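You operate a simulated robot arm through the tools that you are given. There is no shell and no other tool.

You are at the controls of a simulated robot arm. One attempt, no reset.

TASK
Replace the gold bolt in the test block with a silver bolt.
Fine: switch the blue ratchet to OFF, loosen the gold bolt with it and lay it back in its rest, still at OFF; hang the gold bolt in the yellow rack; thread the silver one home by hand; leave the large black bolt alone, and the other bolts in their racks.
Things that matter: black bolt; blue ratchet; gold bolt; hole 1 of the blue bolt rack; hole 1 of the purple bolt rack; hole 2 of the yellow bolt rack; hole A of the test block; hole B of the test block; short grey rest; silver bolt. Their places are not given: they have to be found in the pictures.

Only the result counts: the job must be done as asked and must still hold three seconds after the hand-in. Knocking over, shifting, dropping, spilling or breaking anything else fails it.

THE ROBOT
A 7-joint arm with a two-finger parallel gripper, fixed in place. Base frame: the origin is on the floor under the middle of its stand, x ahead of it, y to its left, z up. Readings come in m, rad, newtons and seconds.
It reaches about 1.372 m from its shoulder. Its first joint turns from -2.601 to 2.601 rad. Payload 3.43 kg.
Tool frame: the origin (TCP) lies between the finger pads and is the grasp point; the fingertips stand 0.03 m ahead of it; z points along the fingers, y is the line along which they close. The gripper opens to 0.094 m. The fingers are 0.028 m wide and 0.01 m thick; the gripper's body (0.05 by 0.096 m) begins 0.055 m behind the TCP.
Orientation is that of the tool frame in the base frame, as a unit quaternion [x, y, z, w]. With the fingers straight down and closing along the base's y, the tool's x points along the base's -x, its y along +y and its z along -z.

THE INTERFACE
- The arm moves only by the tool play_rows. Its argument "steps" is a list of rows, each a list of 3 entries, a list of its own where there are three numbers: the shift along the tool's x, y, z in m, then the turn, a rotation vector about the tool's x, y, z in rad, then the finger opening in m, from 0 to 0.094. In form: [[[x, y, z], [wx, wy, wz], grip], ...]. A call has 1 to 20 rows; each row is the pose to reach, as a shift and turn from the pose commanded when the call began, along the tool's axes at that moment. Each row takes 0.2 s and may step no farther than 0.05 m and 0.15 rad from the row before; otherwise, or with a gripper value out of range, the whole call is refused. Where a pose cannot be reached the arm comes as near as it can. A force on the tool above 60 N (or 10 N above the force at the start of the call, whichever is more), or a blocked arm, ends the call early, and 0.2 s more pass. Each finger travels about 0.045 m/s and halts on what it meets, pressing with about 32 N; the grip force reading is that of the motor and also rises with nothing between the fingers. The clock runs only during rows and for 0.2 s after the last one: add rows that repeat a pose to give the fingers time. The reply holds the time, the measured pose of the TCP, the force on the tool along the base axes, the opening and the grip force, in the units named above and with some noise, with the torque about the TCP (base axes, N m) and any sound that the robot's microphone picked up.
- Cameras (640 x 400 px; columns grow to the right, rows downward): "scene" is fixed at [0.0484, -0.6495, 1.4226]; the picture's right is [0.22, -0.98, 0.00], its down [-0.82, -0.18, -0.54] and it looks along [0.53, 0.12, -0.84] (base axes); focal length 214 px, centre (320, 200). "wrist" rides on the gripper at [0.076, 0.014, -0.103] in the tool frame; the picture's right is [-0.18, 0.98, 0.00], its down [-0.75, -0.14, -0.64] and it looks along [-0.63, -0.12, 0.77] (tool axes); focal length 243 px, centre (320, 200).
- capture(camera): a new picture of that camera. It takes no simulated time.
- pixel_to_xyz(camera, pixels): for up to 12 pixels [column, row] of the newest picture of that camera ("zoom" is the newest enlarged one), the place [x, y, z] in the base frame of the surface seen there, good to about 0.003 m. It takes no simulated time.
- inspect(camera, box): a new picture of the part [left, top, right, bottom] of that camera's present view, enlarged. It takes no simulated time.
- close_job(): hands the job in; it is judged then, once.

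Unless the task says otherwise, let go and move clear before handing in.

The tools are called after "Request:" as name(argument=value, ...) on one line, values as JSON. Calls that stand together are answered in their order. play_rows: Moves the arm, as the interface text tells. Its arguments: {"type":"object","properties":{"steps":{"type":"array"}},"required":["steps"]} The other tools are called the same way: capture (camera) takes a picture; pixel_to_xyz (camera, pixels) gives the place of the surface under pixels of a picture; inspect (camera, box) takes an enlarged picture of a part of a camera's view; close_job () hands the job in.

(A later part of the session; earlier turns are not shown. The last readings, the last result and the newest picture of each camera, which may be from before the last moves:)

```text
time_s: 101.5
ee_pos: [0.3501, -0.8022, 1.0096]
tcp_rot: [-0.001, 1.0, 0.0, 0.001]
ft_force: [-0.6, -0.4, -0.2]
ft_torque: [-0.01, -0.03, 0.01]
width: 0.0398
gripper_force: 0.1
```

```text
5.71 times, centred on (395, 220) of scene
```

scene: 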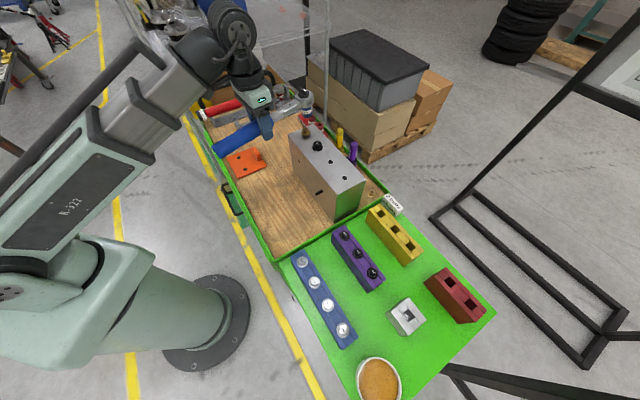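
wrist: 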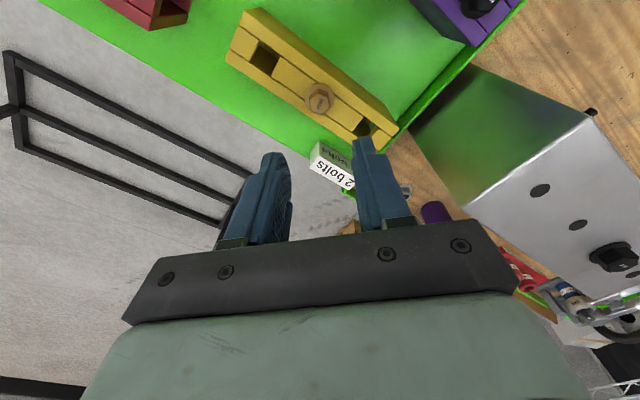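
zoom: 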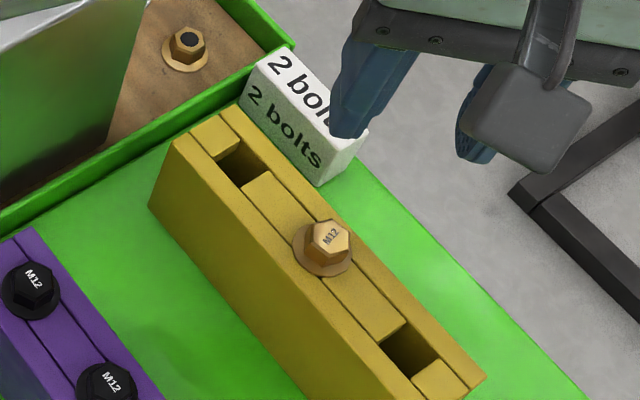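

The gold bolt hangs in the middle hole of the yellow rack. Next I'll go over to the blue rack's bolt nearest the block, about (0.202,-0.571), moving carefully and looking for labels.

Request:
play_rows(steps=[[[0.012, 0.019, 0], [0, 0, 0], 0.05], [[0.025, 0.038, 0], [0, 0, 0], 0.05], [[0.037, 0.058, 0], [0, 0, 0], 0.05], [[0.049, 0.077, 0], [0, 0, 0], 0.05], [[0.062, 0.096, 0], [0, 0, 0], 0.05], [[0.074, 0.115, 0], [0, 0, 0], 0.05], [[0.087, 0.135, 0], [0, 0, 0], 0.05], [[0.099, 0.154, 0], [0, 0, 0], 0.05], [[0.111, 0.173, 0.002], [0, 0, 0], 0.05], [[0.124, 0.193, 0.004], [0, 0, 0], 0.05], [[0.136, 0.212, 0.007], [0, 0, 0], 0.05], [[0.148, 0.231, 0.01], [0, 0, 0], 0.05], [[0.148, 0.231, 0.01], [0, 0, 0], 0.05]])

Request:
capture(camera="wrist")

Request:
inspect(camera="wrist", box=[220, 30, 460, 190])

Request:
capture(camera="scene")

```text
time_s: 104.3
ee_pos: [0.2035, -0.5712, 0.9998]
tcp_rot: [0.0, 1.0, -0.001, 0.001]
ft_force: [0.7, 0.5, -0.4]
ft_torque: [-0.02, -0.01, -0.02]
width: 0.0499
gripper_force: 0.0
```

```text
taken
```

wrist: 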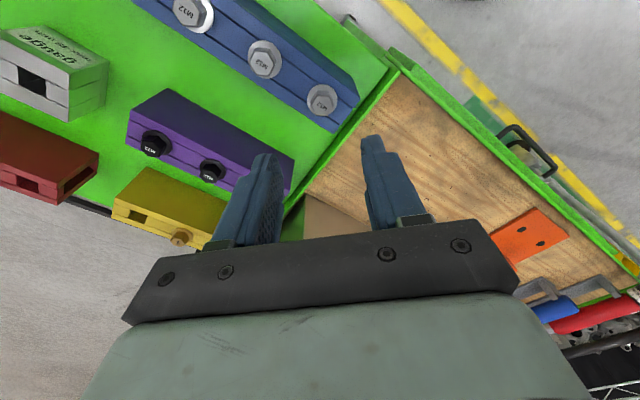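

```text
2.50 times, centred on (340, 110) of wrist
```

zoom: 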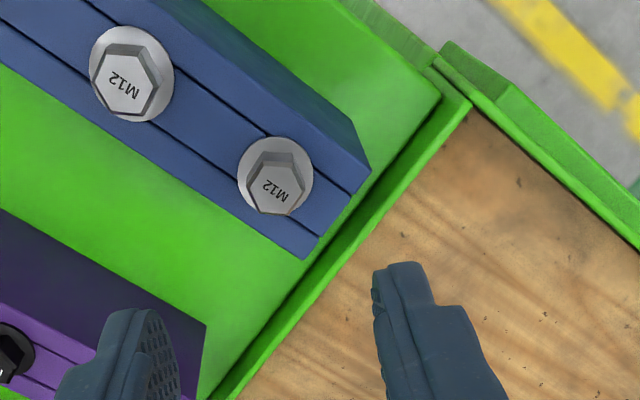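

```text
taken
```

scene: 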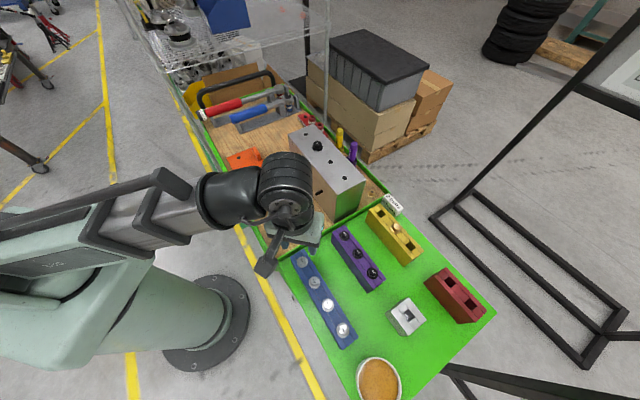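

The end silver bolt shows at zoom (275,180), all heads read M12 and the racks have no numbers. I'll read the white "gauge" block for any clue and look at the bolts.

Request:
inspect(camera="wrist", box=[0, 10, 120, 130])

Request:
inspect(camera="wrist", box=[150, 0, 370, 140])

Request:
inspect(camera="scene", box=[385, 290, 435, 340])

```text
3.33 times, centred on (60, 70) of wrist
```

zoom: 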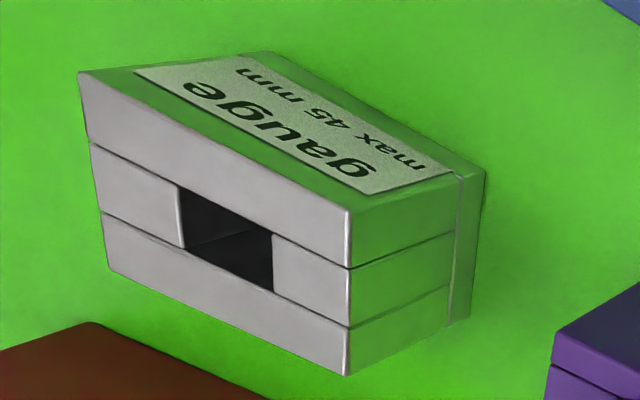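

```text
2.86 times, centred on (260, 70) of wrist
```

zoom: 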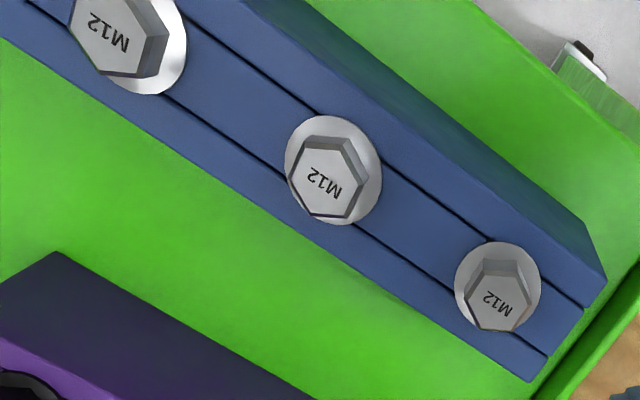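

```text
8.00 times, centred on (410, 315) of scene
```

zoom: 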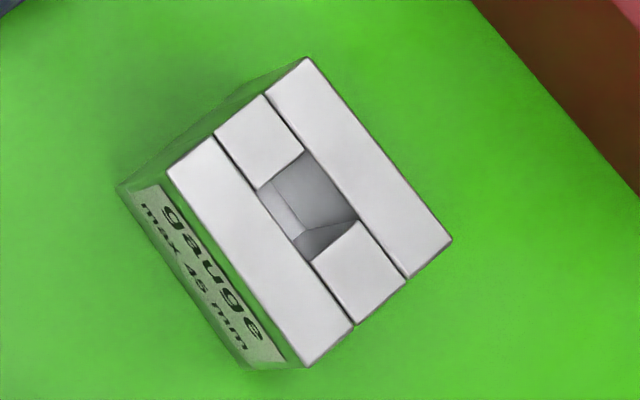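

All racks are unnumbered; counting in the same direction as A→B, hole 1 is this end bolt. I'll zoom to get its centre and hex orientation.

Request:
inspect(camera="wrist", box=[295, 80, 350, 130])

Request:
pixel_to_xyz(camera="zoom", pixels=[[320, 210], [300, 200], [340, 210], [320, 230], [250, 180], [390, 180], [320, 110], [200, 250]])

```text
8.00 times, centred on (322, 105) of wrist
```

zoom: 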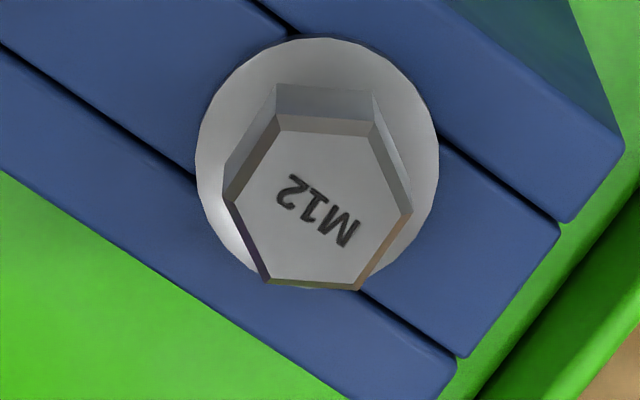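

```text
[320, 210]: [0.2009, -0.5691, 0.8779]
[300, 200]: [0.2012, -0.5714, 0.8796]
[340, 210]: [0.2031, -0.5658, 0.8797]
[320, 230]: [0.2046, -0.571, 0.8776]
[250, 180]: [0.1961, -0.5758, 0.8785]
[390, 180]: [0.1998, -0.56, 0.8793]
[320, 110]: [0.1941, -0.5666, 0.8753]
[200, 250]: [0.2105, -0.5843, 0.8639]
```

The silver bolt's centre is (0.2011,-0.569), head top ≈0.881, flats at -15° to the tool axes. I'll rotate to match, lower to z≈0.902 with the fingers at 0.04 m, and check.

Request:
play_rows(steps=[[[0.0012, 0.0011, 0.005], [0, 0, -0.066], 0.045], [[0.0024, 0.0022, 0.015], [0, 0, -0.132], 0.04], [[0.0024, 0.0022, 0.03], [0, 0, -0.2], 0.038], [[0.0024, 0.0022, 0.045], [0, 0, -0.265], 0.036], [[0.0024, 0.0022, 0.06], [0, 0, -0.265], 0.036], [[0.0024, 0.0022, 0.073], [0, 0, -0.265], 0.036], [[0.0024, 0.0022, 0.083], [0, 0, -0.265], 0.036], [[0.0024, 0.0022, 0.083], [0, 0, -0.265], 0.036]])

Request:
inspect(camera="wrist", box=[250, 100, 390, 200])

```text
time_s: 106.1
ee_pos: [0.1998, -0.5696, 0.917]
tcp_rot: [-0.132, 0.991, 0.0, 0.002]
ft_force: [0.2, 0.0, -0.4]
ft_torque: [-0.04, -0.01, 0.0]
width: 0.036
gripper_force: 0.1
```

```text
4.00 times, centred on (320, 150) of wrist
```

zoom: 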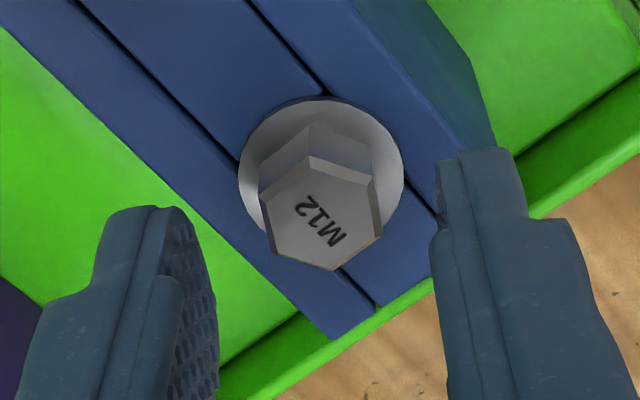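

The hex is centred (322.7,217.3 in zoom, on the tool axis) and aligned with the fingers. I'll lower 15 mm and close on it.

Request:
play_rows(steps=[[[0, 0, 0.005], [0, 0, 0], 0.036], [[0, 0, 0.01], [0, 0, 0], 0.036], [[0, 0, 0.015], [0, 0, 0], 0.036], [[0, 0, 0.015], [0, 0, 0], 0.036], [[0, 0, 0.015], [0, 0, 0], 0.025], [[0, 0, 0.015], [0, 0, 0], 0.015], [[0, 0, 0.015], [0, 0, 0], 0.01], [[0, 0, 0.015], [0, 0, 0], 0.01]])

Request:
inspect(camera="wrist", box=[250, 100, 390, 200])

```text
time_s: 107.9
ee_pos: [0.2001, -0.5676, 0.9008]
tcp_rot: [-0.132, 0.991, 0.0, 0.001]
ft_force: [-0.3, 0.4, 0.3]
ft_torque: [0.0, -0.02, -0.04]
width: 0.019
gripper_force: 32.0
```

```text
4.00 times, centred on (320, 150) of wrist
```

zoom: 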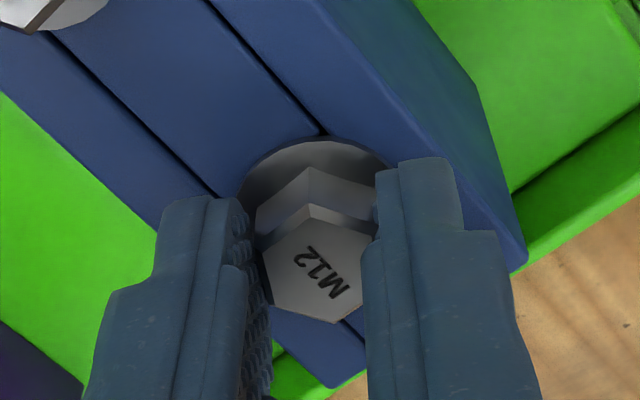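

Gripped at 0.019 m. I'll lift the silver bolt straight up out of the rack, 0.10 m.

Request:
play_rows(steps=[[[0, 0, -0.005], [0, 0, 0], 0.01], [[0, 0, -0.015], [0, 0, 0], 0.01], [[0, 0, -0.028], [0, 0, 0], 0.01], [[0, 0, -0.042], [0, 0, 0], 0.01], [[0, 0, -0.056], [0, 0, 0], 0.01], [[0, 0, -0.07], [0, 0, 0], 0.01], [[0, 0, -0.085], [0, 0, 0], 0.01], [[0, 0, -0.1], [0, 0, 0], 0.01], [[0, 0, -0.1], [0, 0, 0], 0.01]])

Request:
capture(camera="wrist")

Request:
inspect(camera="scene", box=[250, 180, 350, 280])

```text
time_s: 109.9
ee_pos: [0.1987, -0.5709, 1.0012]
tcp_rot: [-0.132, 0.991, 0.0, 0.001]
ft_force: [0.1, -0.2, -0.2]
ft_torque: [-0.01, 0.03, -0.03]
width: 0.0189
gripper_force: 32.0
```

```text
taken
```

wrist: 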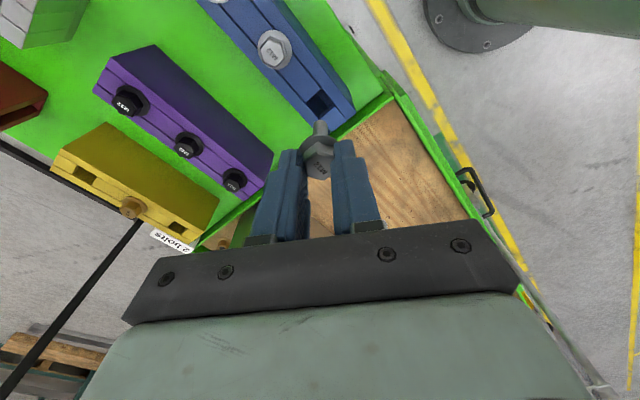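

```text
4.00 times, centred on (300, 230) of scene
```

zoom: 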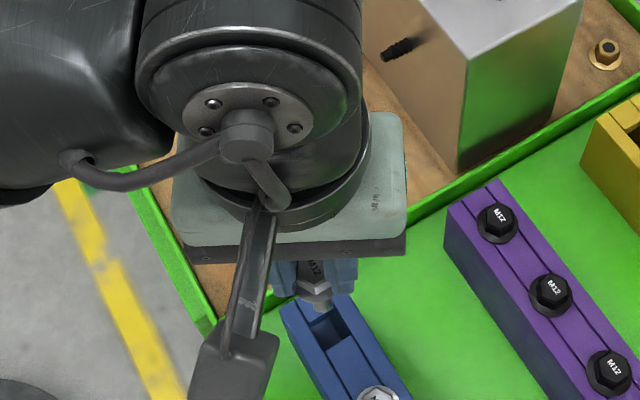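

The silver bolt is out of the rack. I'll carry it around outside the block at safe height (first toward (0.36,-0.74), then up over the block), avoiding the folded-arm zone.

Request:
play_rows(steps=[[[-0.0124, -0.0228, -0.006], [0, 0, 0], 0.01], [[-0.0248, -0.0456, -0.011], [0, 0, 0], 0.01], [[-0.0371, -0.0685, -0.016], [0, 0, 0], 0.01], [[-0.0495, -0.0913, -0.022], [0, 0, 0], 0.01], [[-0.0619, -0.1141, -0.027], [0, 0, 0], 0.01], [[-0.0743, -0.1369, -0.033], [0, 0, 0], 0.01], [[-0.0866, -0.1598, -0.038], [0, 0, 0], 0.01], [[-0.099, -0.1826, -0.044], [0, 0, 0], 0.01], [[-0.1114, -0.2054, -0.049], [0, 0, 0], 0.01], [[-0.1294, -0.1965, -0.06], [0, 0, -0.04], 0.01], [[-0.1509, -0.1858, -0.07], [0, 0, -0.08], 0.01], [[-0.1725, -0.1751, -0.08], [0, 0, -0.12], 0.01], [[-0.1941, -0.1643, -0.087], [0, 0, -0.16], 0.01], [[-0.2193, -0.1518, -0.089], [0, 0, -0.2], 0.01], [[-0.2193, -0.1518, -0.089], [0, 0, -0.2], 0.01]])

Request:
capture(camera="scene")

```text
time_s: 113.1
ee_pos: [0.4529, -0.6582, 1.0913]
tcp_rot: [-0.231, 0.973, 0.0, 0.0]
ft_force: [-0.6, -0.2, -1.6]
ft_torque: [-0.01, 0.02, 0.01]
width: 0.0188
gripper_force: 31.8
```

```text
taken
```

scene: 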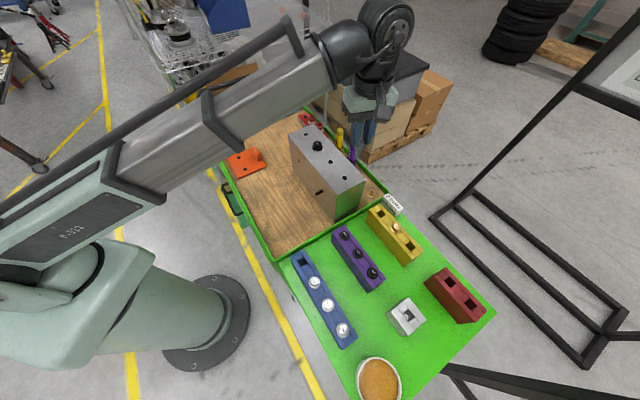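

Path is clear. I'll move over hole A at the same height, turning the tool to φ≈140° to leave room for clockwise turning.

Request:
play_rows(steps=[[[-0.0204, 0.0111, 0], [0, 0, -0.045], 0.01], [[-0.0407, 0.0221, 0], [0, 0, -0.09], 0.01], [[-0.0611, 0.0332, 0], [0, 0, -0.135], 0.01], [[-0.0815, 0.0442, 0], [0, 0, -0.18], 0.01], [[-0.1018, 0.0553, 0], [0, 0, -0.225], 0.01], [[-0.1222, 0.0663, 0], [0, 0, -0.27], 0.01], [[-0.1426, 0.0774, 0], [0, 0, -0.315], 0.01], [[-0.1629, 0.0884, 0], [0, 0, -0.36], 0.01], [[-0.1833, 0.0995, 0], [0, 0, -0.407], 0.01], [[-0.1833, 0.0995, 0], [0, 0, -0.407], 0.01]])

Request:
capture(camera="wrist")

Request:
inspect(camera="wrist", box=[250, 70, 390, 170])

Request:
inspect(camera="scene", box=[280, 80, 340, 150])

```text
time_s: 115.3
ee_pos: [0.5713, -0.4867, 1.0903]
tcp_rot: [-0.422, 0.906, 0.0, 0.001]
ft_force: [-0.4, 0.4, 0.4]
ft_torque: [0.03, 0.03, 0.0]
width: 0.019
gripper_force: 32.1
```

```text
taken
```

wrist: 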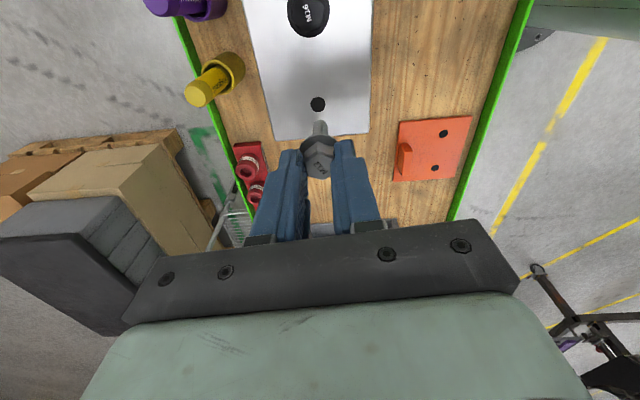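

```text
4.00 times, centred on (320, 120) of wrist
```

zoom: 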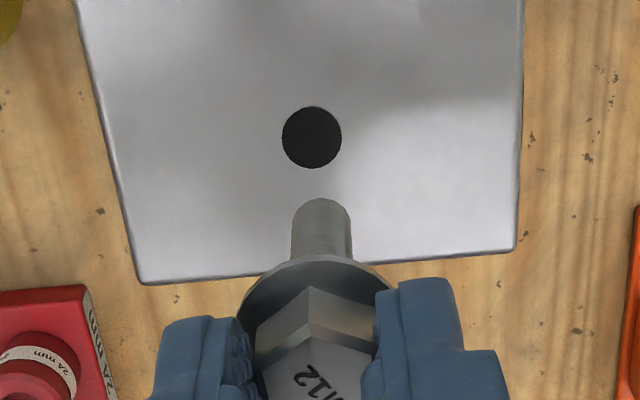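

```text
5.71 times, centred on (310, 115) of scene
```

zoom: 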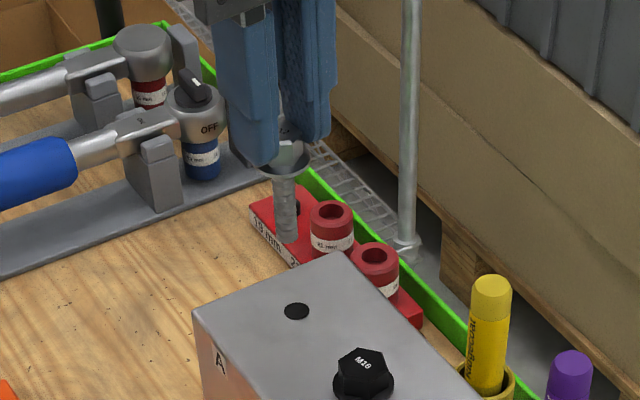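

The silver shank looks longer than the gold one (tip at zoom (288,242)). I'll measure its length and the hole position.

Request:
pixel_to_xyz(camera="zoom", pixels=[[286, 238], [286, 225], [284, 195], [283, 180], [282, 172], [296, 311], [285, 311], [308, 311]])

Request:
inspect(camera="scene", box=[295, 95, 325, 135])

Request:
pixel_to_xyz(camera="wrist", pixels=[[318, 104], [311, 104], [325, 104], [318, 97], [318, 111], [320, 123], [320, 130], [330, 110]])

```text
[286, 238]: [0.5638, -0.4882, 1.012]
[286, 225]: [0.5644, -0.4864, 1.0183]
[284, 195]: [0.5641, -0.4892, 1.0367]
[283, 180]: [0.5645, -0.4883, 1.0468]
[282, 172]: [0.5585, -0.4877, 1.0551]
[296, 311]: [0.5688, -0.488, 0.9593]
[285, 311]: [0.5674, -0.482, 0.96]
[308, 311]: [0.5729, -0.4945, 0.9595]
```

```text
10.00 times, centred on (310, 115) of scene
```

zoom: 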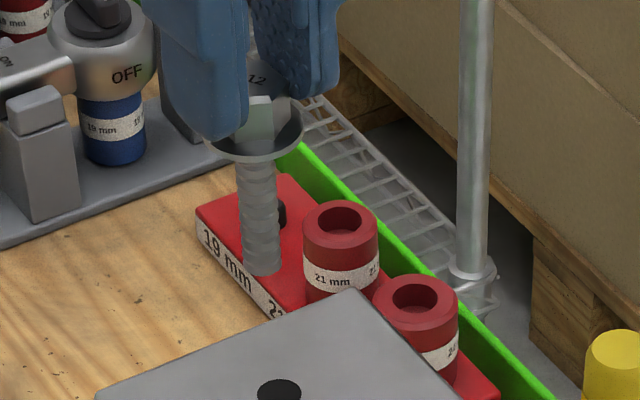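

```text
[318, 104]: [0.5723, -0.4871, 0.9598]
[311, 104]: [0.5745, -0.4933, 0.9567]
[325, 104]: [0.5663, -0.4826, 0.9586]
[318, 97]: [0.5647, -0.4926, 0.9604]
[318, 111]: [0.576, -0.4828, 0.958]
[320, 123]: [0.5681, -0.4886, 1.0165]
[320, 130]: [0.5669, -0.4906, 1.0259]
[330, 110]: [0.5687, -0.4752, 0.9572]
```

The silver shank is ~42 mm long; hole A is centred at about (0.5726,-0.4873), 1.9 mm toward tool -y. I'll shift and lower to just above the hole.

Request:
play_rows(steps=[[[0, -0.001, 0.01], [0, 0, 0], 0.01], [[0, -0.0018, 0.02], [0, 0, 0], 0.01], [[0, -0.0018, 0.03], [0, 0, 0], 0.01], [[0, -0.0018, 0.038], [0, 0, 0], 0.01], [[0, -0.0018, 0.045], [0, 0, 0], 0.01], [[0, -0.0018, 0.045], [0, 0, 0], 0.01]])

Request:
inspect(camera="wrist", box=[270, 80, 370, 160])

Request:
inspect(camera="scene", box=[290, 100, 330, 145])

```text
time_s: 116.7
ee_pos: [0.5712, -0.4882, 1.0461]
tcp_rot: [-0.423, 0.906, -0.001, 0.0]
ft_force: [-0.1, 0.1, -0.6]
ft_torque: [-0.05, 0.0, 0.0]
width: 0.0189
gripper_force: 31.9
```

```text
5.00 times, centred on (320, 120) of wrist
```

zoom: 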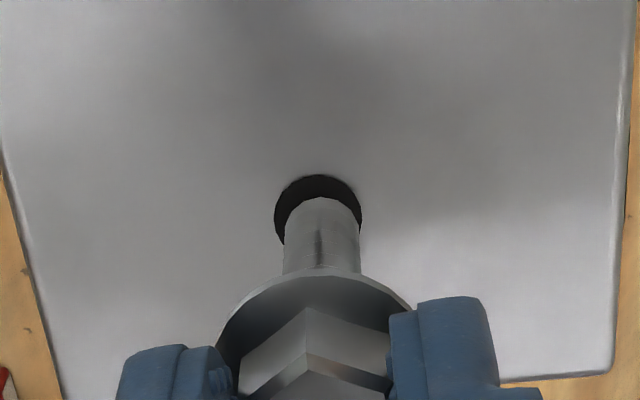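

```text
8.89 times, centred on (310, 122) of scene
```

zoom: 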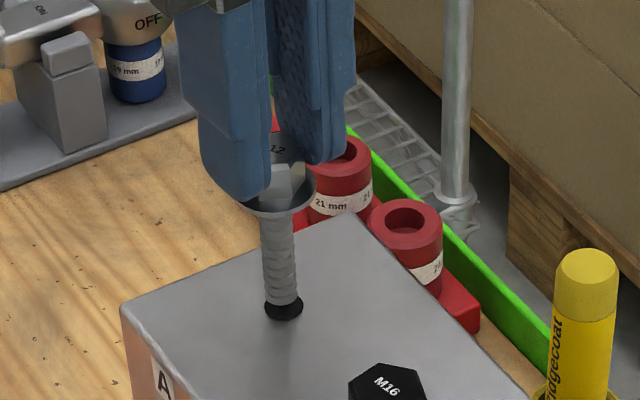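

The shank tip is within ~0.6 mm of the hole's centre. I'll nudge it and lower in 2 mm rows, watching for contact.

Request:
play_rows(steps=[[[-0.0006, -0.0006, 0.002], [0, 0, 0], 0.01], [[-0.0006, -0.0006, 0.004], [0, 0, 0], 0.01], [[-0.0006, -0.0006, 0.006], [0, 0, 0], 0.01], [[-0.0006, -0.0006, 0.008], [0, 0, 0], 0.01], [[-0.0006, -0.0006, 0.01], [0, 0, 0], 0.01], [[-0.0006, -0.0006, 0.012], [0, 0, 0], 0.01], [[-0.0006, -0.0006, 0.014], [0, 0, 0], 0.01], [[-0.0006, -0.0006, 0.014], [0, 0, 0], 0.01]])

Request:
inspect(camera="wrist", box=[270, 80, 370, 160])

Request:
inspect(camera="scene", box=[290, 100, 330, 145])

```text
time_s: 118.5
ee_pos: [0.5715, -0.4889, 1.0325]
tcp_rot: [-0.423, 0.906, 0.001, 0.0]
ft_force: [0.5, 0.3, -1.5]
ft_torque: [-0.02, -0.04, 0.04]
width: 0.0191
gripper_force: 32.1
```

```text
5.00 times, centred on (320, 120) of wrist
```

zoom: 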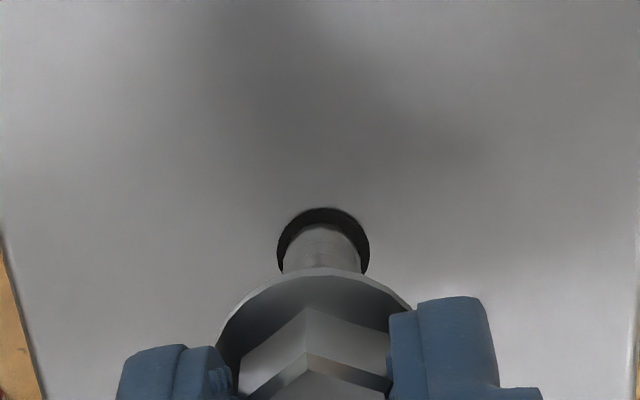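

```text
8.89 times, centred on (310, 122) of scene
```

zoom: 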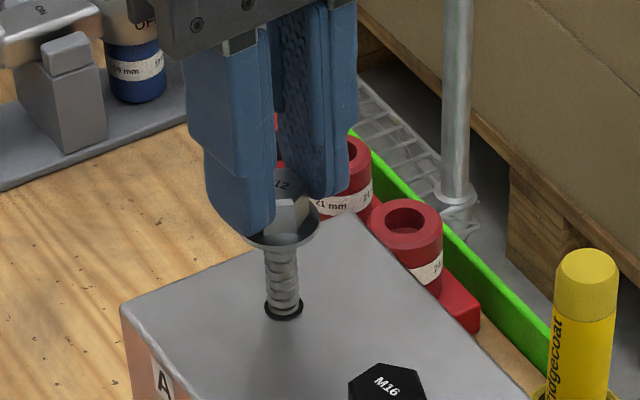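

The tip is inside the hole, no contact. I'll continue lowering another 12 mm in 2 mm rows.

Request:
play_rows(steps=[[[0, 0.0002, 0.002], [0, 0, 0], 0.01], [[0, 0.0002, 0.004], [0, 0, 0], 0.01], [[0, 0.0002, 0.006], [0, 0, 0], 0.01], [[0, 0.0002, 0.008], [0, 0, 0], 0.01], [[0, 0.0002, 0.01], [0, 0, 0], 0.01], [[0, 0.0002, 0.012], [0, 0, 0], 0.01], [[0, 0.0002, 0.012], [0, 0, 0], 0.01]])

Request:
inspect(camera="scene", box=[290, 100, 330, 145])

```text
time_s: 120.1
ee_pos: [0.5714, -0.4894, 1.0204]
tcp_rot: [-0.423, 0.906, 0.0, 0.0]
ft_force: [0.3, 0.6, -0.9]
ft_torque: [0.02, 0.0, 0.0]
width: 0.0188
gripper_force: 32.0
```

```text
8.89 times, centred on (310, 122) of scene
```

zoom: 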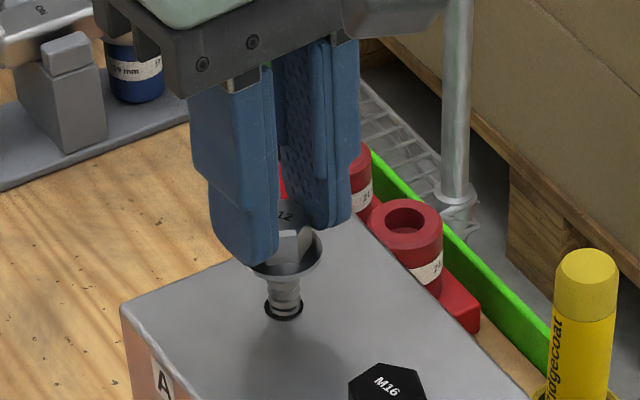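

Still free at z=1.0204. I'll lower another 10 mm in 1.5 mm rows.

Request:
play_rows(steps=[[[0, 0, 0.0015], [0, 0, 0], 0.01], [[0, 0, 0.003], [0, 0, 0], 0.01], [[0, 0, 0.0045], [0, 0, 0], 0.01], [[0, 0, 0.006], [0, 0, 0], 0.01], [[0, 0, 0.0075], [0, 0, 0], 0.01], [[0, 0, 0.009], [0, 0, 0], 0.01], [[0, 0, 0.009], [0, 0, 0], 0.01]])

Request:
inspect(camera="scene", box=[290, 100, 330, 145])

```text
time_s: 121.7
ee_pos: [0.5727, -0.4888, 1.0106]
tcp_rot: [-0.423, 0.906, -0.001, 0.0]
ft_force: [1.0, 0.7, -1.6]
ft_torque: [0.0, 0.01, 0.01]
width: 0.0192
gripper_force: 32.5
```

```text
8.89 times, centred on (310, 122) of scene
```

zoom: 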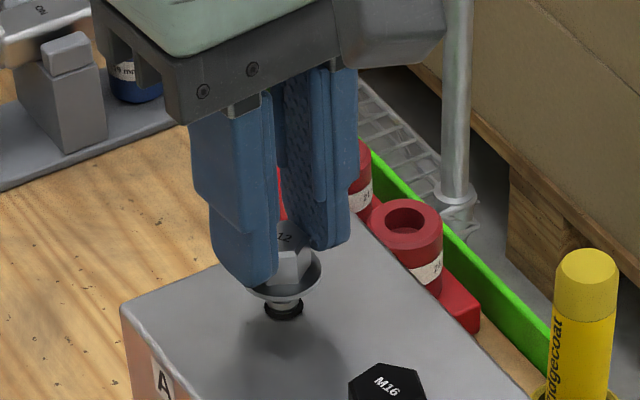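

Still free at 1.0106. I'll go on in 0.7 mm rows to find the thread start.

Request:
play_rows(steps=[[[0, 0, 0.0007], [0, 0, 0], 0.01], [[0, 0, 0.0014], [0, 0, 0], 0.01], [[0, 0, 0.0021], [0, 0, 0], 0.01], [[0, 0, 0.0028], [0, 0, 0], 0.01], [[0, 0, 0.0028], [0, 0, 0], 0.01]])

```text
time_s: 122.9
ee_pos: [0.5714, -0.4897, 1.009]
tcp_rot: [-0.421, 0.907, -0.001, 0.001]
ft_force: [-7.1, -9.4, 17.6]
ft_torque: [-0.09, 0.15, 0.0]
width: 0.0189
gripper_force: 32.1
```

Contact at z≈1.009, 13 mm above home, just where the gold bolt came free: the thread start. I'll relieve the lateral offset and turn clockwise 0.4 rad with matching descent (3.2 mm/rad).

Request:
play_rows(steps=[[[0.0007, 0, 0], [0, 0, 0], 0.01], [[0.0013, 0, 0], [0, 0, 0.1], 0.01], [[0.0013, 0, 0.0004], [0, 0, 0.2], 0.01], [[0.0013, 0, 0.0007], [0, 0, 0.3], 0.01], [[0.0013, 0, 0.001], [0, 0, 0.4], 0.01], [[0.0013, 0, 0.001], [0, 0, 0.4], 0.01]])

```text
time_s: 124.3
ee_pos: [0.5708, -0.4878, 1.0078]
tcp_rot: [-0.232, 0.973, 0.0, 0.001]
ft_force: [-2.7, 6.5, 20.3]
ft_torque: [0.09, 0.12, 0.01]
width: 0.0189
gripper_force: 32.0
```

It is threading: z dropped 1.2 mm over 0.4 rad. I'll turn 2.0 rad further clockwise with matching descent, letting the TCP orbit the bolt axis (bolt sits 2 mm off-centre in the fingers).

Request:
play_rows(steps=[[[0, 0.0006, 0.0003], [0, 0, 0.125], 0.01], [[-0.0001, 0.001, 0.0007], [0, 0, 0.25], 0.01], [[-0.0001, 0.0012, 0.0011], [0, 0, 0.375], 0.01], [[-0.0002, 0.0015, 0.0015], [0, 0, 0.5], 0.01], [[-0.0004, 0.0017, 0.0018], [0, 0, 0.625], 0.01], [[-0.0005, 0.0019, 0.0022], [0, 0, 0.75], 0.01], [[-0.0007, 0.002, 0.0026], [0, 0, 0.875], 0.01], [[-0.0009, 0.0022, 0.003], [0, 0, 1.0], 0.01], [[-0.0011, 0.0023, 0.0033], [0, 0, 1.125], 0.01], [[-0.0014, 0.0024, 0.0037], [0, 0, 1.25], 0.01], [[-0.0016, 0.0025, 0.0041], [0, 0, 1.375], 0.01], [[-0.0019, 0.0025, 0.0045], [0, 0, 1.5], 0.01], [[-0.0021, 0.0025, 0.0048], [0, 0, 1.625], 0.01], [[-0.0024, 0.0025, 0.0052], [0, 0, 1.75], 0.01], [[-0.0026, 0.0024, 0.0055], [0, 0, 1.875], 0.01], [[-0.0028, 0.0023, 0.006], [0, 0, 2.0], 0.01], [[-0.0028, 0.0023, 0.006], [0, 0, 2.0], 0.01]])

Request:
inspect(camera="scene", box=[290, 100, 330, 145])

```text
time_s: 127.9
ee_pos: [0.5734, -0.4861, 1.0002]
tcp_rot: [0.692, 0.722, 0.0, -0.001]
ft_force: [1.5, 4.6, -14.1]
ft_torque: [-0.03, -0.06, -0.02]
width: 0.019
gripper_force: 31.7
```

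```text
8.89 times, centred on (310, 122) of scene
```

zoom: 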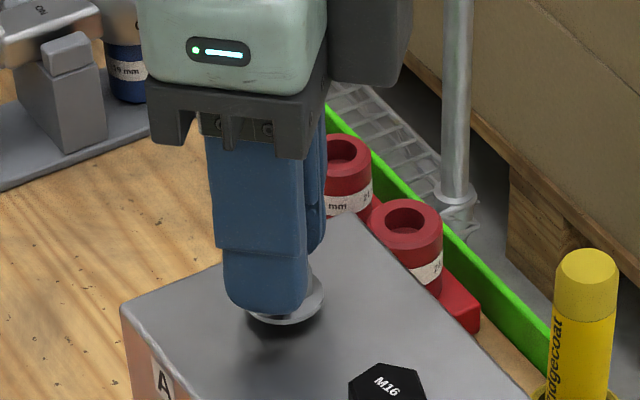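

The bolt is ~3.5 mm from home and pulls slightly down (lead ≈3.5 mm/rad). I'm near the end of this stroke, so I'll release, recentre, turn back 120° (two hex flats) and regrip.

Request:
play_rows(steps=[[[0, 0, 0.0007], [0, 0, 0], 0.01], [[0, 0, 0.0007], [0, 0, 0], 0.03], [[0, 0, 0.0007], [0, 0, 0], 0.036], [[0, 0, 0.0003], [0, 0, 0], 0.036], [[-0.002, 0, 0.0003], [0, 0, 0], 0.036], [[-0.002, 0, 0.0003], [0, 0, -0.14], 0.036], [[-0.002, 0, 0.0003], [0, 0, -0.28], 0.036], [[-0.002, 0, 0.0003], [0, 0, -0.42], 0.036], [[-0.002, 0, 0.0003], [0, 0, -0.56], 0.036], [[-0.002, 0, 0.0003], [0, 0, -0.7], 0.036], [[-0.002, 0, 0.0003], [0, 0, -0.84], 0.036], [[-0.002, 0, 0.0003], [0, 0, -0.98], 0.036], [[-0.002, 0, 0.0003], [0, 0, -1.12], 0.036], [[-0.002, 0, 0.0003], [0, 0, -1.26], 0.036], [[-0.002, 0, 0.0003], [0, 0, -1.4], 0.036], [[-0.002, 0, 0.0003], [0, 0, -1.54], 0.036], [[-0.002, 0, 0.0003], [0, 0, -1.68], 0.036], [[-0.002, 0, 0.0003], [0, 0, -1.82], 0.036], [[-0.002, 0, 0.0003], [0, 0, -1.96], 0.036], [[-0.002, 0, 0.0003], [0, 0, -2.094], 0.036]])

Request:
inspect(camera="wrist", box=[250, 110, 390, 200])

Request:
inspect(camera="scene", box=[290, 100, 330, 145])

```text
time_s: 132.1
ee_pos: [0.573, -0.4883, 1.0007]
tcp_rot: [-0.28, 0.96, 0.0, 0.001]
ft_force: [-0.2, 0.5, -0.5]
ft_torque: [0.01, 0.02, 0.01]
width: 0.036
gripper_force: 0.0
```

```text
4.44 times, centred on (320, 155) of wrist
```

zoom: 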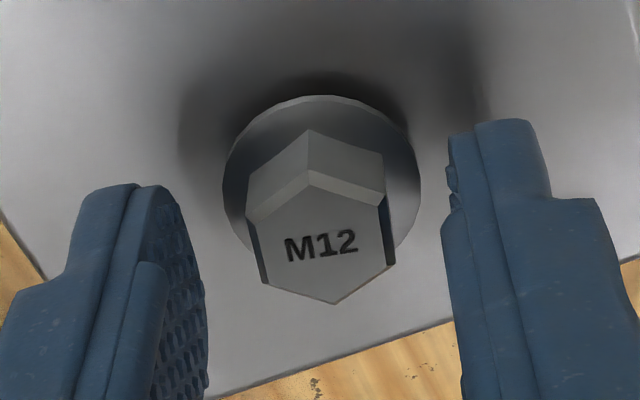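

```text
8.89 times, centred on (310, 122) of scene
```

zoom: 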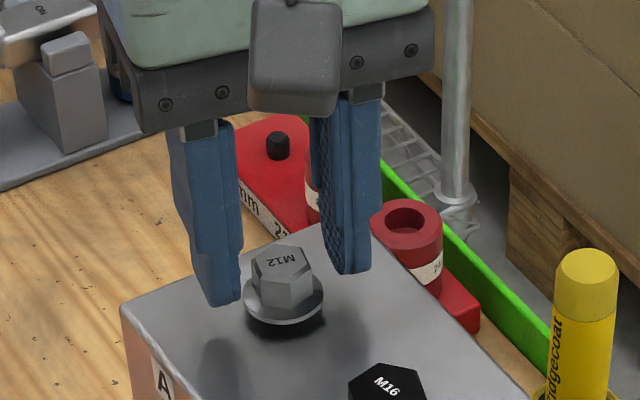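

The bolt is well started and its flats line up with the fingers. I'll lower 1.5 mm, close on the hex, and turn 0.5 rad clockwise.

Request:
play_rows(steps=[[[0, 0, 0.0015], [0, 0, 0], 0.036], [[0, 0, 0.0015], [0, 0, 0], 0.025], [[0, 0, 0.0015], [0, 0, 0], 0.015], [[0, 0, 0.0015], [0, 0, 0], 0.01], [[0, 0, 0.0015], [0, 0, 0], 0.01], [[0, 0, 0.0018], [0, 0, 0.1], 0.01], [[0, 0, 0.0022], [0, 0, 0.2], 0.01], [[0, 0, 0.0025], [0, 0, 0.3], 0.01], [[0, 0, 0.0029], [0, 0, 0.4], 0.01], [[0, 0, 0.0032], [0, 0, 0.5], 0.01], [[0, 0, 0.0032], [0, 0, 0.5], 0.01]])

Request:
inspect(camera="scene", box=[290, 100, 330, 145])

```text
time_s: 134.5
ee_pos: [0.5737, -0.488, 0.9975]
tcp_rot: [-0.033, 0.999, 0.001, 0.0]
ft_force: [-9.3, 8.2, 1.6]
ft_torque: [0.09, 0.22, 0.01]
width: 0.019
gripper_force: 32.6
```

```text
8.89 times, centred on (310, 122) of scene
```

zoom: 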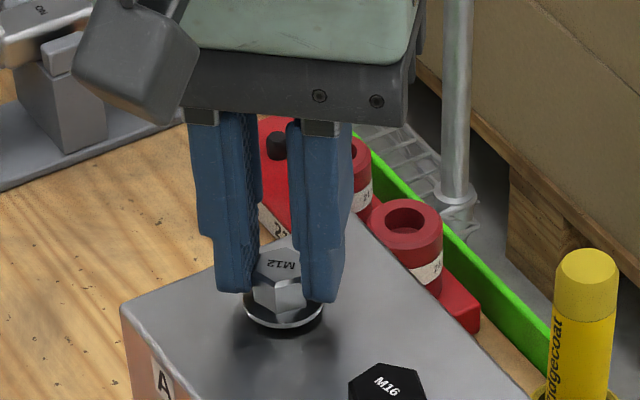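

z-force is neutral, so a lead of 3.5 mm/rad fits. I'll relieve the lateral load and turn another 0.5 rad.

Request:
play_rows(steps=[[[0.0007, 0.0008, 0.0003], [0, 0, 0.1], 0.01], [[0.0007, 0.0008, 0.0007], [0, 0, 0.2], 0.01], [[0.0007, 0.0008, 0.001], [0, 0, 0.3], 0.01], [[0.0007, 0.0008, 0.0014], [0, 0, 0.4], 0.01], [[0.0007, 0.0008, 0.0017], [0, 0, 0.5], 0.01], [[0.0007, 0.0008, 0.0017], [0, 0, 0.5], 0.01]])

Request:
inspect(camera="scene", box=[290, 100, 330, 145])

```text
time_s: 135.9
ee_pos: [0.5723, -0.4881, 0.9963]
tcp_rot: [0.217, 0.976, 0.001, 0.001]
ft_force: [3.2, -3.3, 0.8]
ft_torque: [-0.09, 0.02, -0.01]
width: 0.0192
gripper_force: 32.8
```

```text
8.89 times, centred on (310, 122) of scene
```

zoom: 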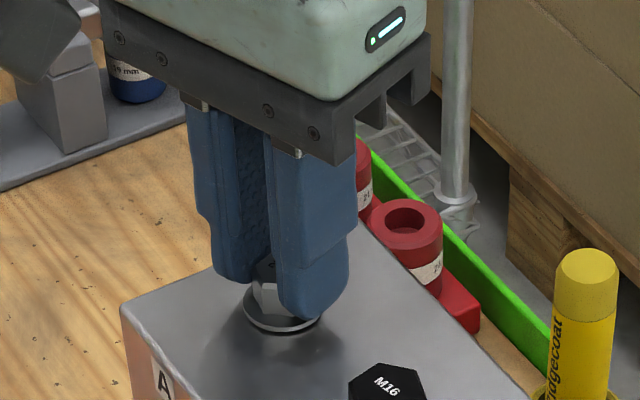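

Still turning freely and descending. I'll continue 0.5 rad and watch the torque about z for seating.

Request:
play_rows(steps=[[[0, 0, 0.0003], [0, 0, 0.1], 0.01], [[0, 0, 0.0007], [0, 0, 0.2], 0.01], [[0, 0, 0.001], [0, 0, 0.3], 0.01], [[0, 0, 0.0014], [0, 0, 0.4], 0.01], [[0, 0, 0.0017], [0, 0, 0.5], 0.01], [[0, 0, 0.0017], [0, 0, 0.5], 0.01]])

Request:
inspect(camera="scene", box=[290, 100, 330, 145])

Request:
inspect(camera="wrist", box=[250, 110, 390, 200])

```text
time_s: 137.3
ee_pos: [0.5721, -0.4869, 0.9947]
tcp_rot: [0.451, 0.893, 0.001, 0.0]
ft_force: [1.6, 6.0, 8.7]
ft_torque: [0.1, -0.07, 0.18]
width: 0.0187
gripper_force: 32.1
```

```text
8.89 times, centred on (310, 122) of scene
```

zoom: 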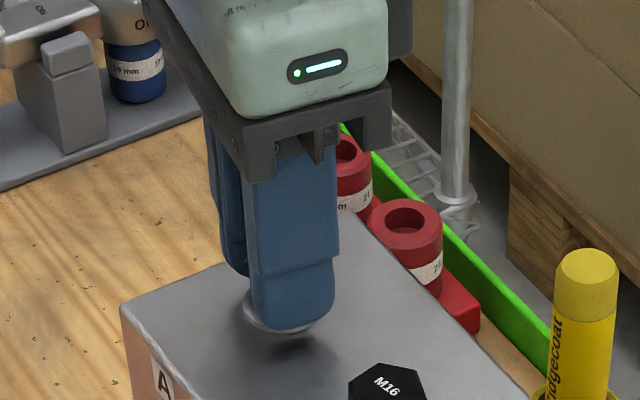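

```text
4.44 times, centred on (320, 155) of wrist
```

zoom: 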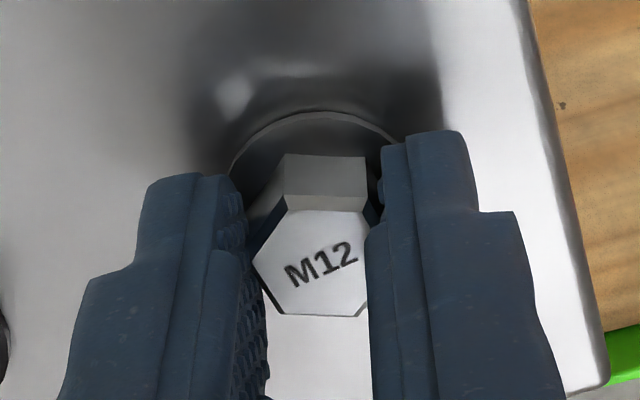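

The torque about z rose and the hex slipped in the fingers (its corners now face them), so the bolt stopped turning: it should be home. I'll open, rise and measure.

Request:
play_rows(steps=[[[0, 0, 0], [0, 0, 0], 0.025], [[0, 0, 0], [0, 0, 0], 0.036], [[0, 0, 0], [0, 0, 0], 0.04], [[0, 0, -0.015], [0, 0, 0], 0.04], [[0, 0, -0.035], [0, 0, 0], 0.04], [[0, 0, -0.06], [0, 0, 0], 0.04], [[0, 0, -0.08], [0, 0, 0], 0.04], [[0, 0, -0.08], [0, 0, 0], 0.04]])

Request:
inspect(camera="scene", box=[298, 122, 316, 140])

Request:
pixel_to_xyz(camera="zoom", pixels=[[300, 185], [290, 190], [315, 190], [300, 200], [250, 250], [300, 285], [350, 250], [180, 250], [440, 200], [280, 340]])

Request:
inspect(camera="wrist", box=[280, 70, 360, 140])

```text
time_s: 139.1
ee_pos: [0.5706, -0.4875, 1.0736]
tcp_rot: [0.45, 0.893, 0.0, 0.0]
ft_force: [1.2, -0.3, 0.4]
ft_torque: [0.0, 0.01, 0.05]
width: 0.0402
gripper_force: 0.1
```

```text
16.00 times, centred on (307, 131) of scene
```

zoom: 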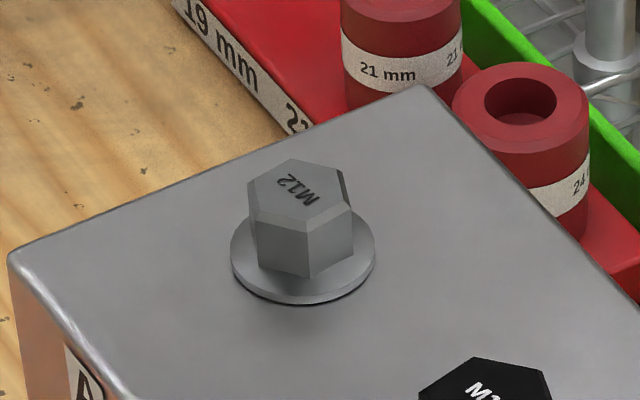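

```text
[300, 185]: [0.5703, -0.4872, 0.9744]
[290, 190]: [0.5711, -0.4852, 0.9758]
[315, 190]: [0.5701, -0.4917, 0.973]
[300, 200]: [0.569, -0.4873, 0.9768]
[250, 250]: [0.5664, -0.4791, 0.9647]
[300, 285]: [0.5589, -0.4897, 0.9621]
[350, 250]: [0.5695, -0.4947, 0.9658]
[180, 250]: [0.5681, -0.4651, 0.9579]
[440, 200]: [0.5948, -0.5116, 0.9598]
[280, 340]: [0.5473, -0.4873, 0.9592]
```

```text
5.71 times, centred on (320, 105) of wrist
```

zoom: 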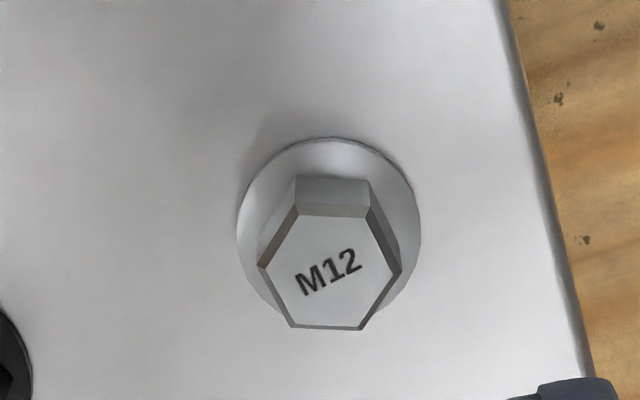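

The silver head's top is at ≈0.975 (gold was 0.976 when tight) and the flange shows no shadow gap. To be sure it is home, I'll regrip on the flats and try one more clockwise turn.

Request:
play_rows(steps=[[[0, 0.0008, 0.01], [0, 0, -0.1], 0.036], [[0, 0.0015, 0.025], [0, 0, -0.2], 0.036], [[0, 0.0015, 0.045], [0, 0, -0.311], 0.036], [[0, 0.0015, 0.06], [0, 0, -0.311], 0.036], [[0, 0.0015, 0.07], [0, 0, -0.311], 0.036], [[0, 0.0015, 0.0785], [0, 0, -0.311], 0.036], [[0, 0.0015, 0.0785], [0, 0, -0.311], 0.036]])

Request:
inspect(camera="wrist", box=[250, 110, 390, 200])

```text
time_s: 140.7
ee_pos: [0.5712, -0.4864, 0.9958]
tcp_rot: [0.306, 0.952, 0.0, -0.001]
ft_force: [0.2, 0.0, 0.6]
ft_torque: [0.0, 0.0, -0.01]
width: 0.0359
gripper_force: 0.0
```

```text
4.44 times, centred on (320, 155) of wrist
```

zoom: 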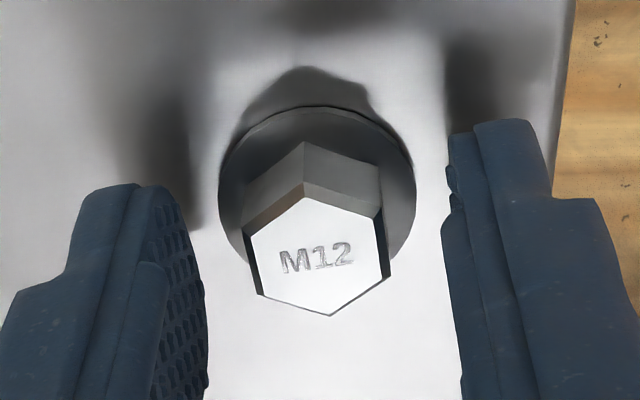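

Flats are aligned with the fingers. I'll close and turn 0.3 rad clockwise, then check whether the bolt follows or slips.

Request:
play_rows(steps=[[[0, 0, 0.0005], [0, 0, 0], 0.025], [[0, 0, 0.0005], [0, 0, 0], 0.015], [[0, 0, 0.0005], [0, 0, 0], 0.01], [[0, 0, 0.0005], [0, 0, 0], 0.005], [[0, 0, 0.0006], [0, 0, 0.05], 0.005], [[0, 0, 0.0008], [0, 0, 0.1], 0.005], [[0, 0, 0.0009], [0, 0, 0.15], 0.005], [[0, 0, 0.001], [0, 0, 0.2], 0.005]])

Request:
inspect(camera="wrist", box=[250, 110, 390, 200])

```text
time_s: 142.5
ee_pos: [0.5733, -0.4876, 0.995]
tcp_rot: [0.401, 0.916, 0.0, 0.001]
ft_force: [-5.2, -13.8, 7.2]
ft_torque: [-0.45, 0.12, 0.04]
width: 0.019
gripper_force: 31.8
```

```text
4.44 times, centred on (320, 155) of wrist
```

zoom: 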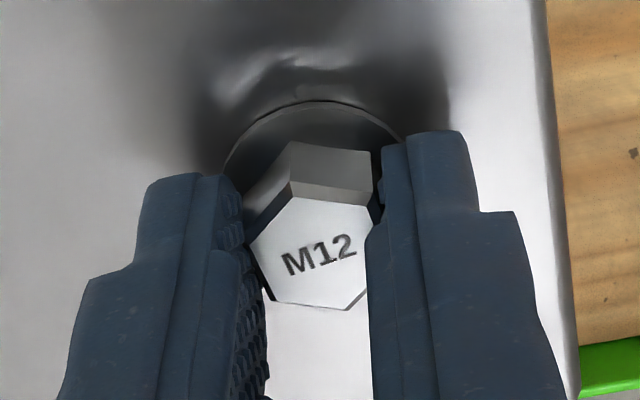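

The hex stayed put and slipped in the fingers, so the silver bolt is tight home. I'll open and retreat upward.

Request:
play_rows(steps=[[[0, 0, 0], [0, 0, 0], 0.025], [[0, 0, 0], [0, 0, 0], 0.036], [[0, 0, 0], [0, 0, 0], 0.045], [[0, 0, -0.015], [0, 0, 0], 0.045], [[0, 0, -0.035], [0, 0, 0], 0.045], [[0, 0, -0.06], [0, 0, 0], 0.045], [[0, 0, -0.085], [0, 0, 0], 0.045], [[0, 0, -0.1], [0, 0, 0], 0.045], [[0, 0, -0.1], [0, 0, 0], 0.045]])

Request:
capture(camera="wrist")

Request:
inspect(camera="scene", box=[298, 122, 316, 140])

Request:
inspect(camera="scene", box=[220, 80, 340, 160])

Request:
inspect(camera="scene", box=[270, 190, 510, 345])

```text
time_s: 144.5
ee_pos: [0.5721, -0.4865, 1.0938]
tcp_rot: [0.4, 0.916, 0.0, 0.0]
ft_force: [-0.2, -0.1, 0.1]
ft_torque: [0.0, -0.05, 0.01]
width: 0.0451
gripper_force: 0.1
```

```text
taken
```

wrist: 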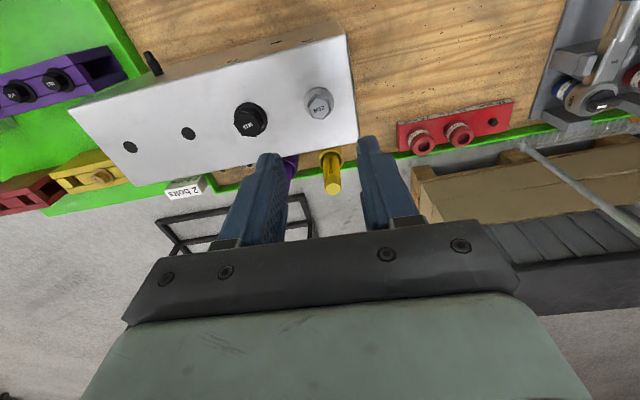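

```text
16.00 times, centred on (307, 131) of scene
```

zoom: 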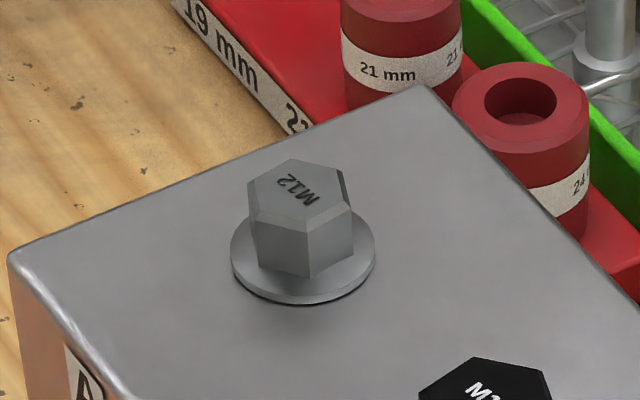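

```text
5.00 times, centred on (280, 120) of scene
```

zoom: 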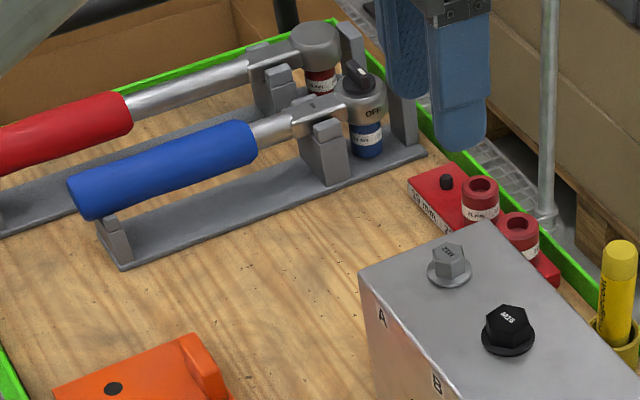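

```text
2.58 times, centred on (390, 268) of scene
```

zoom: 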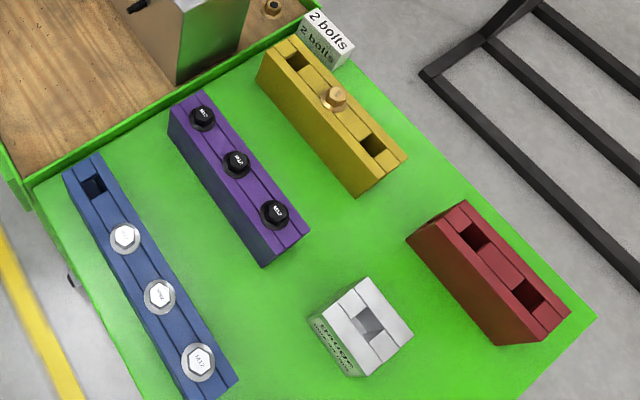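

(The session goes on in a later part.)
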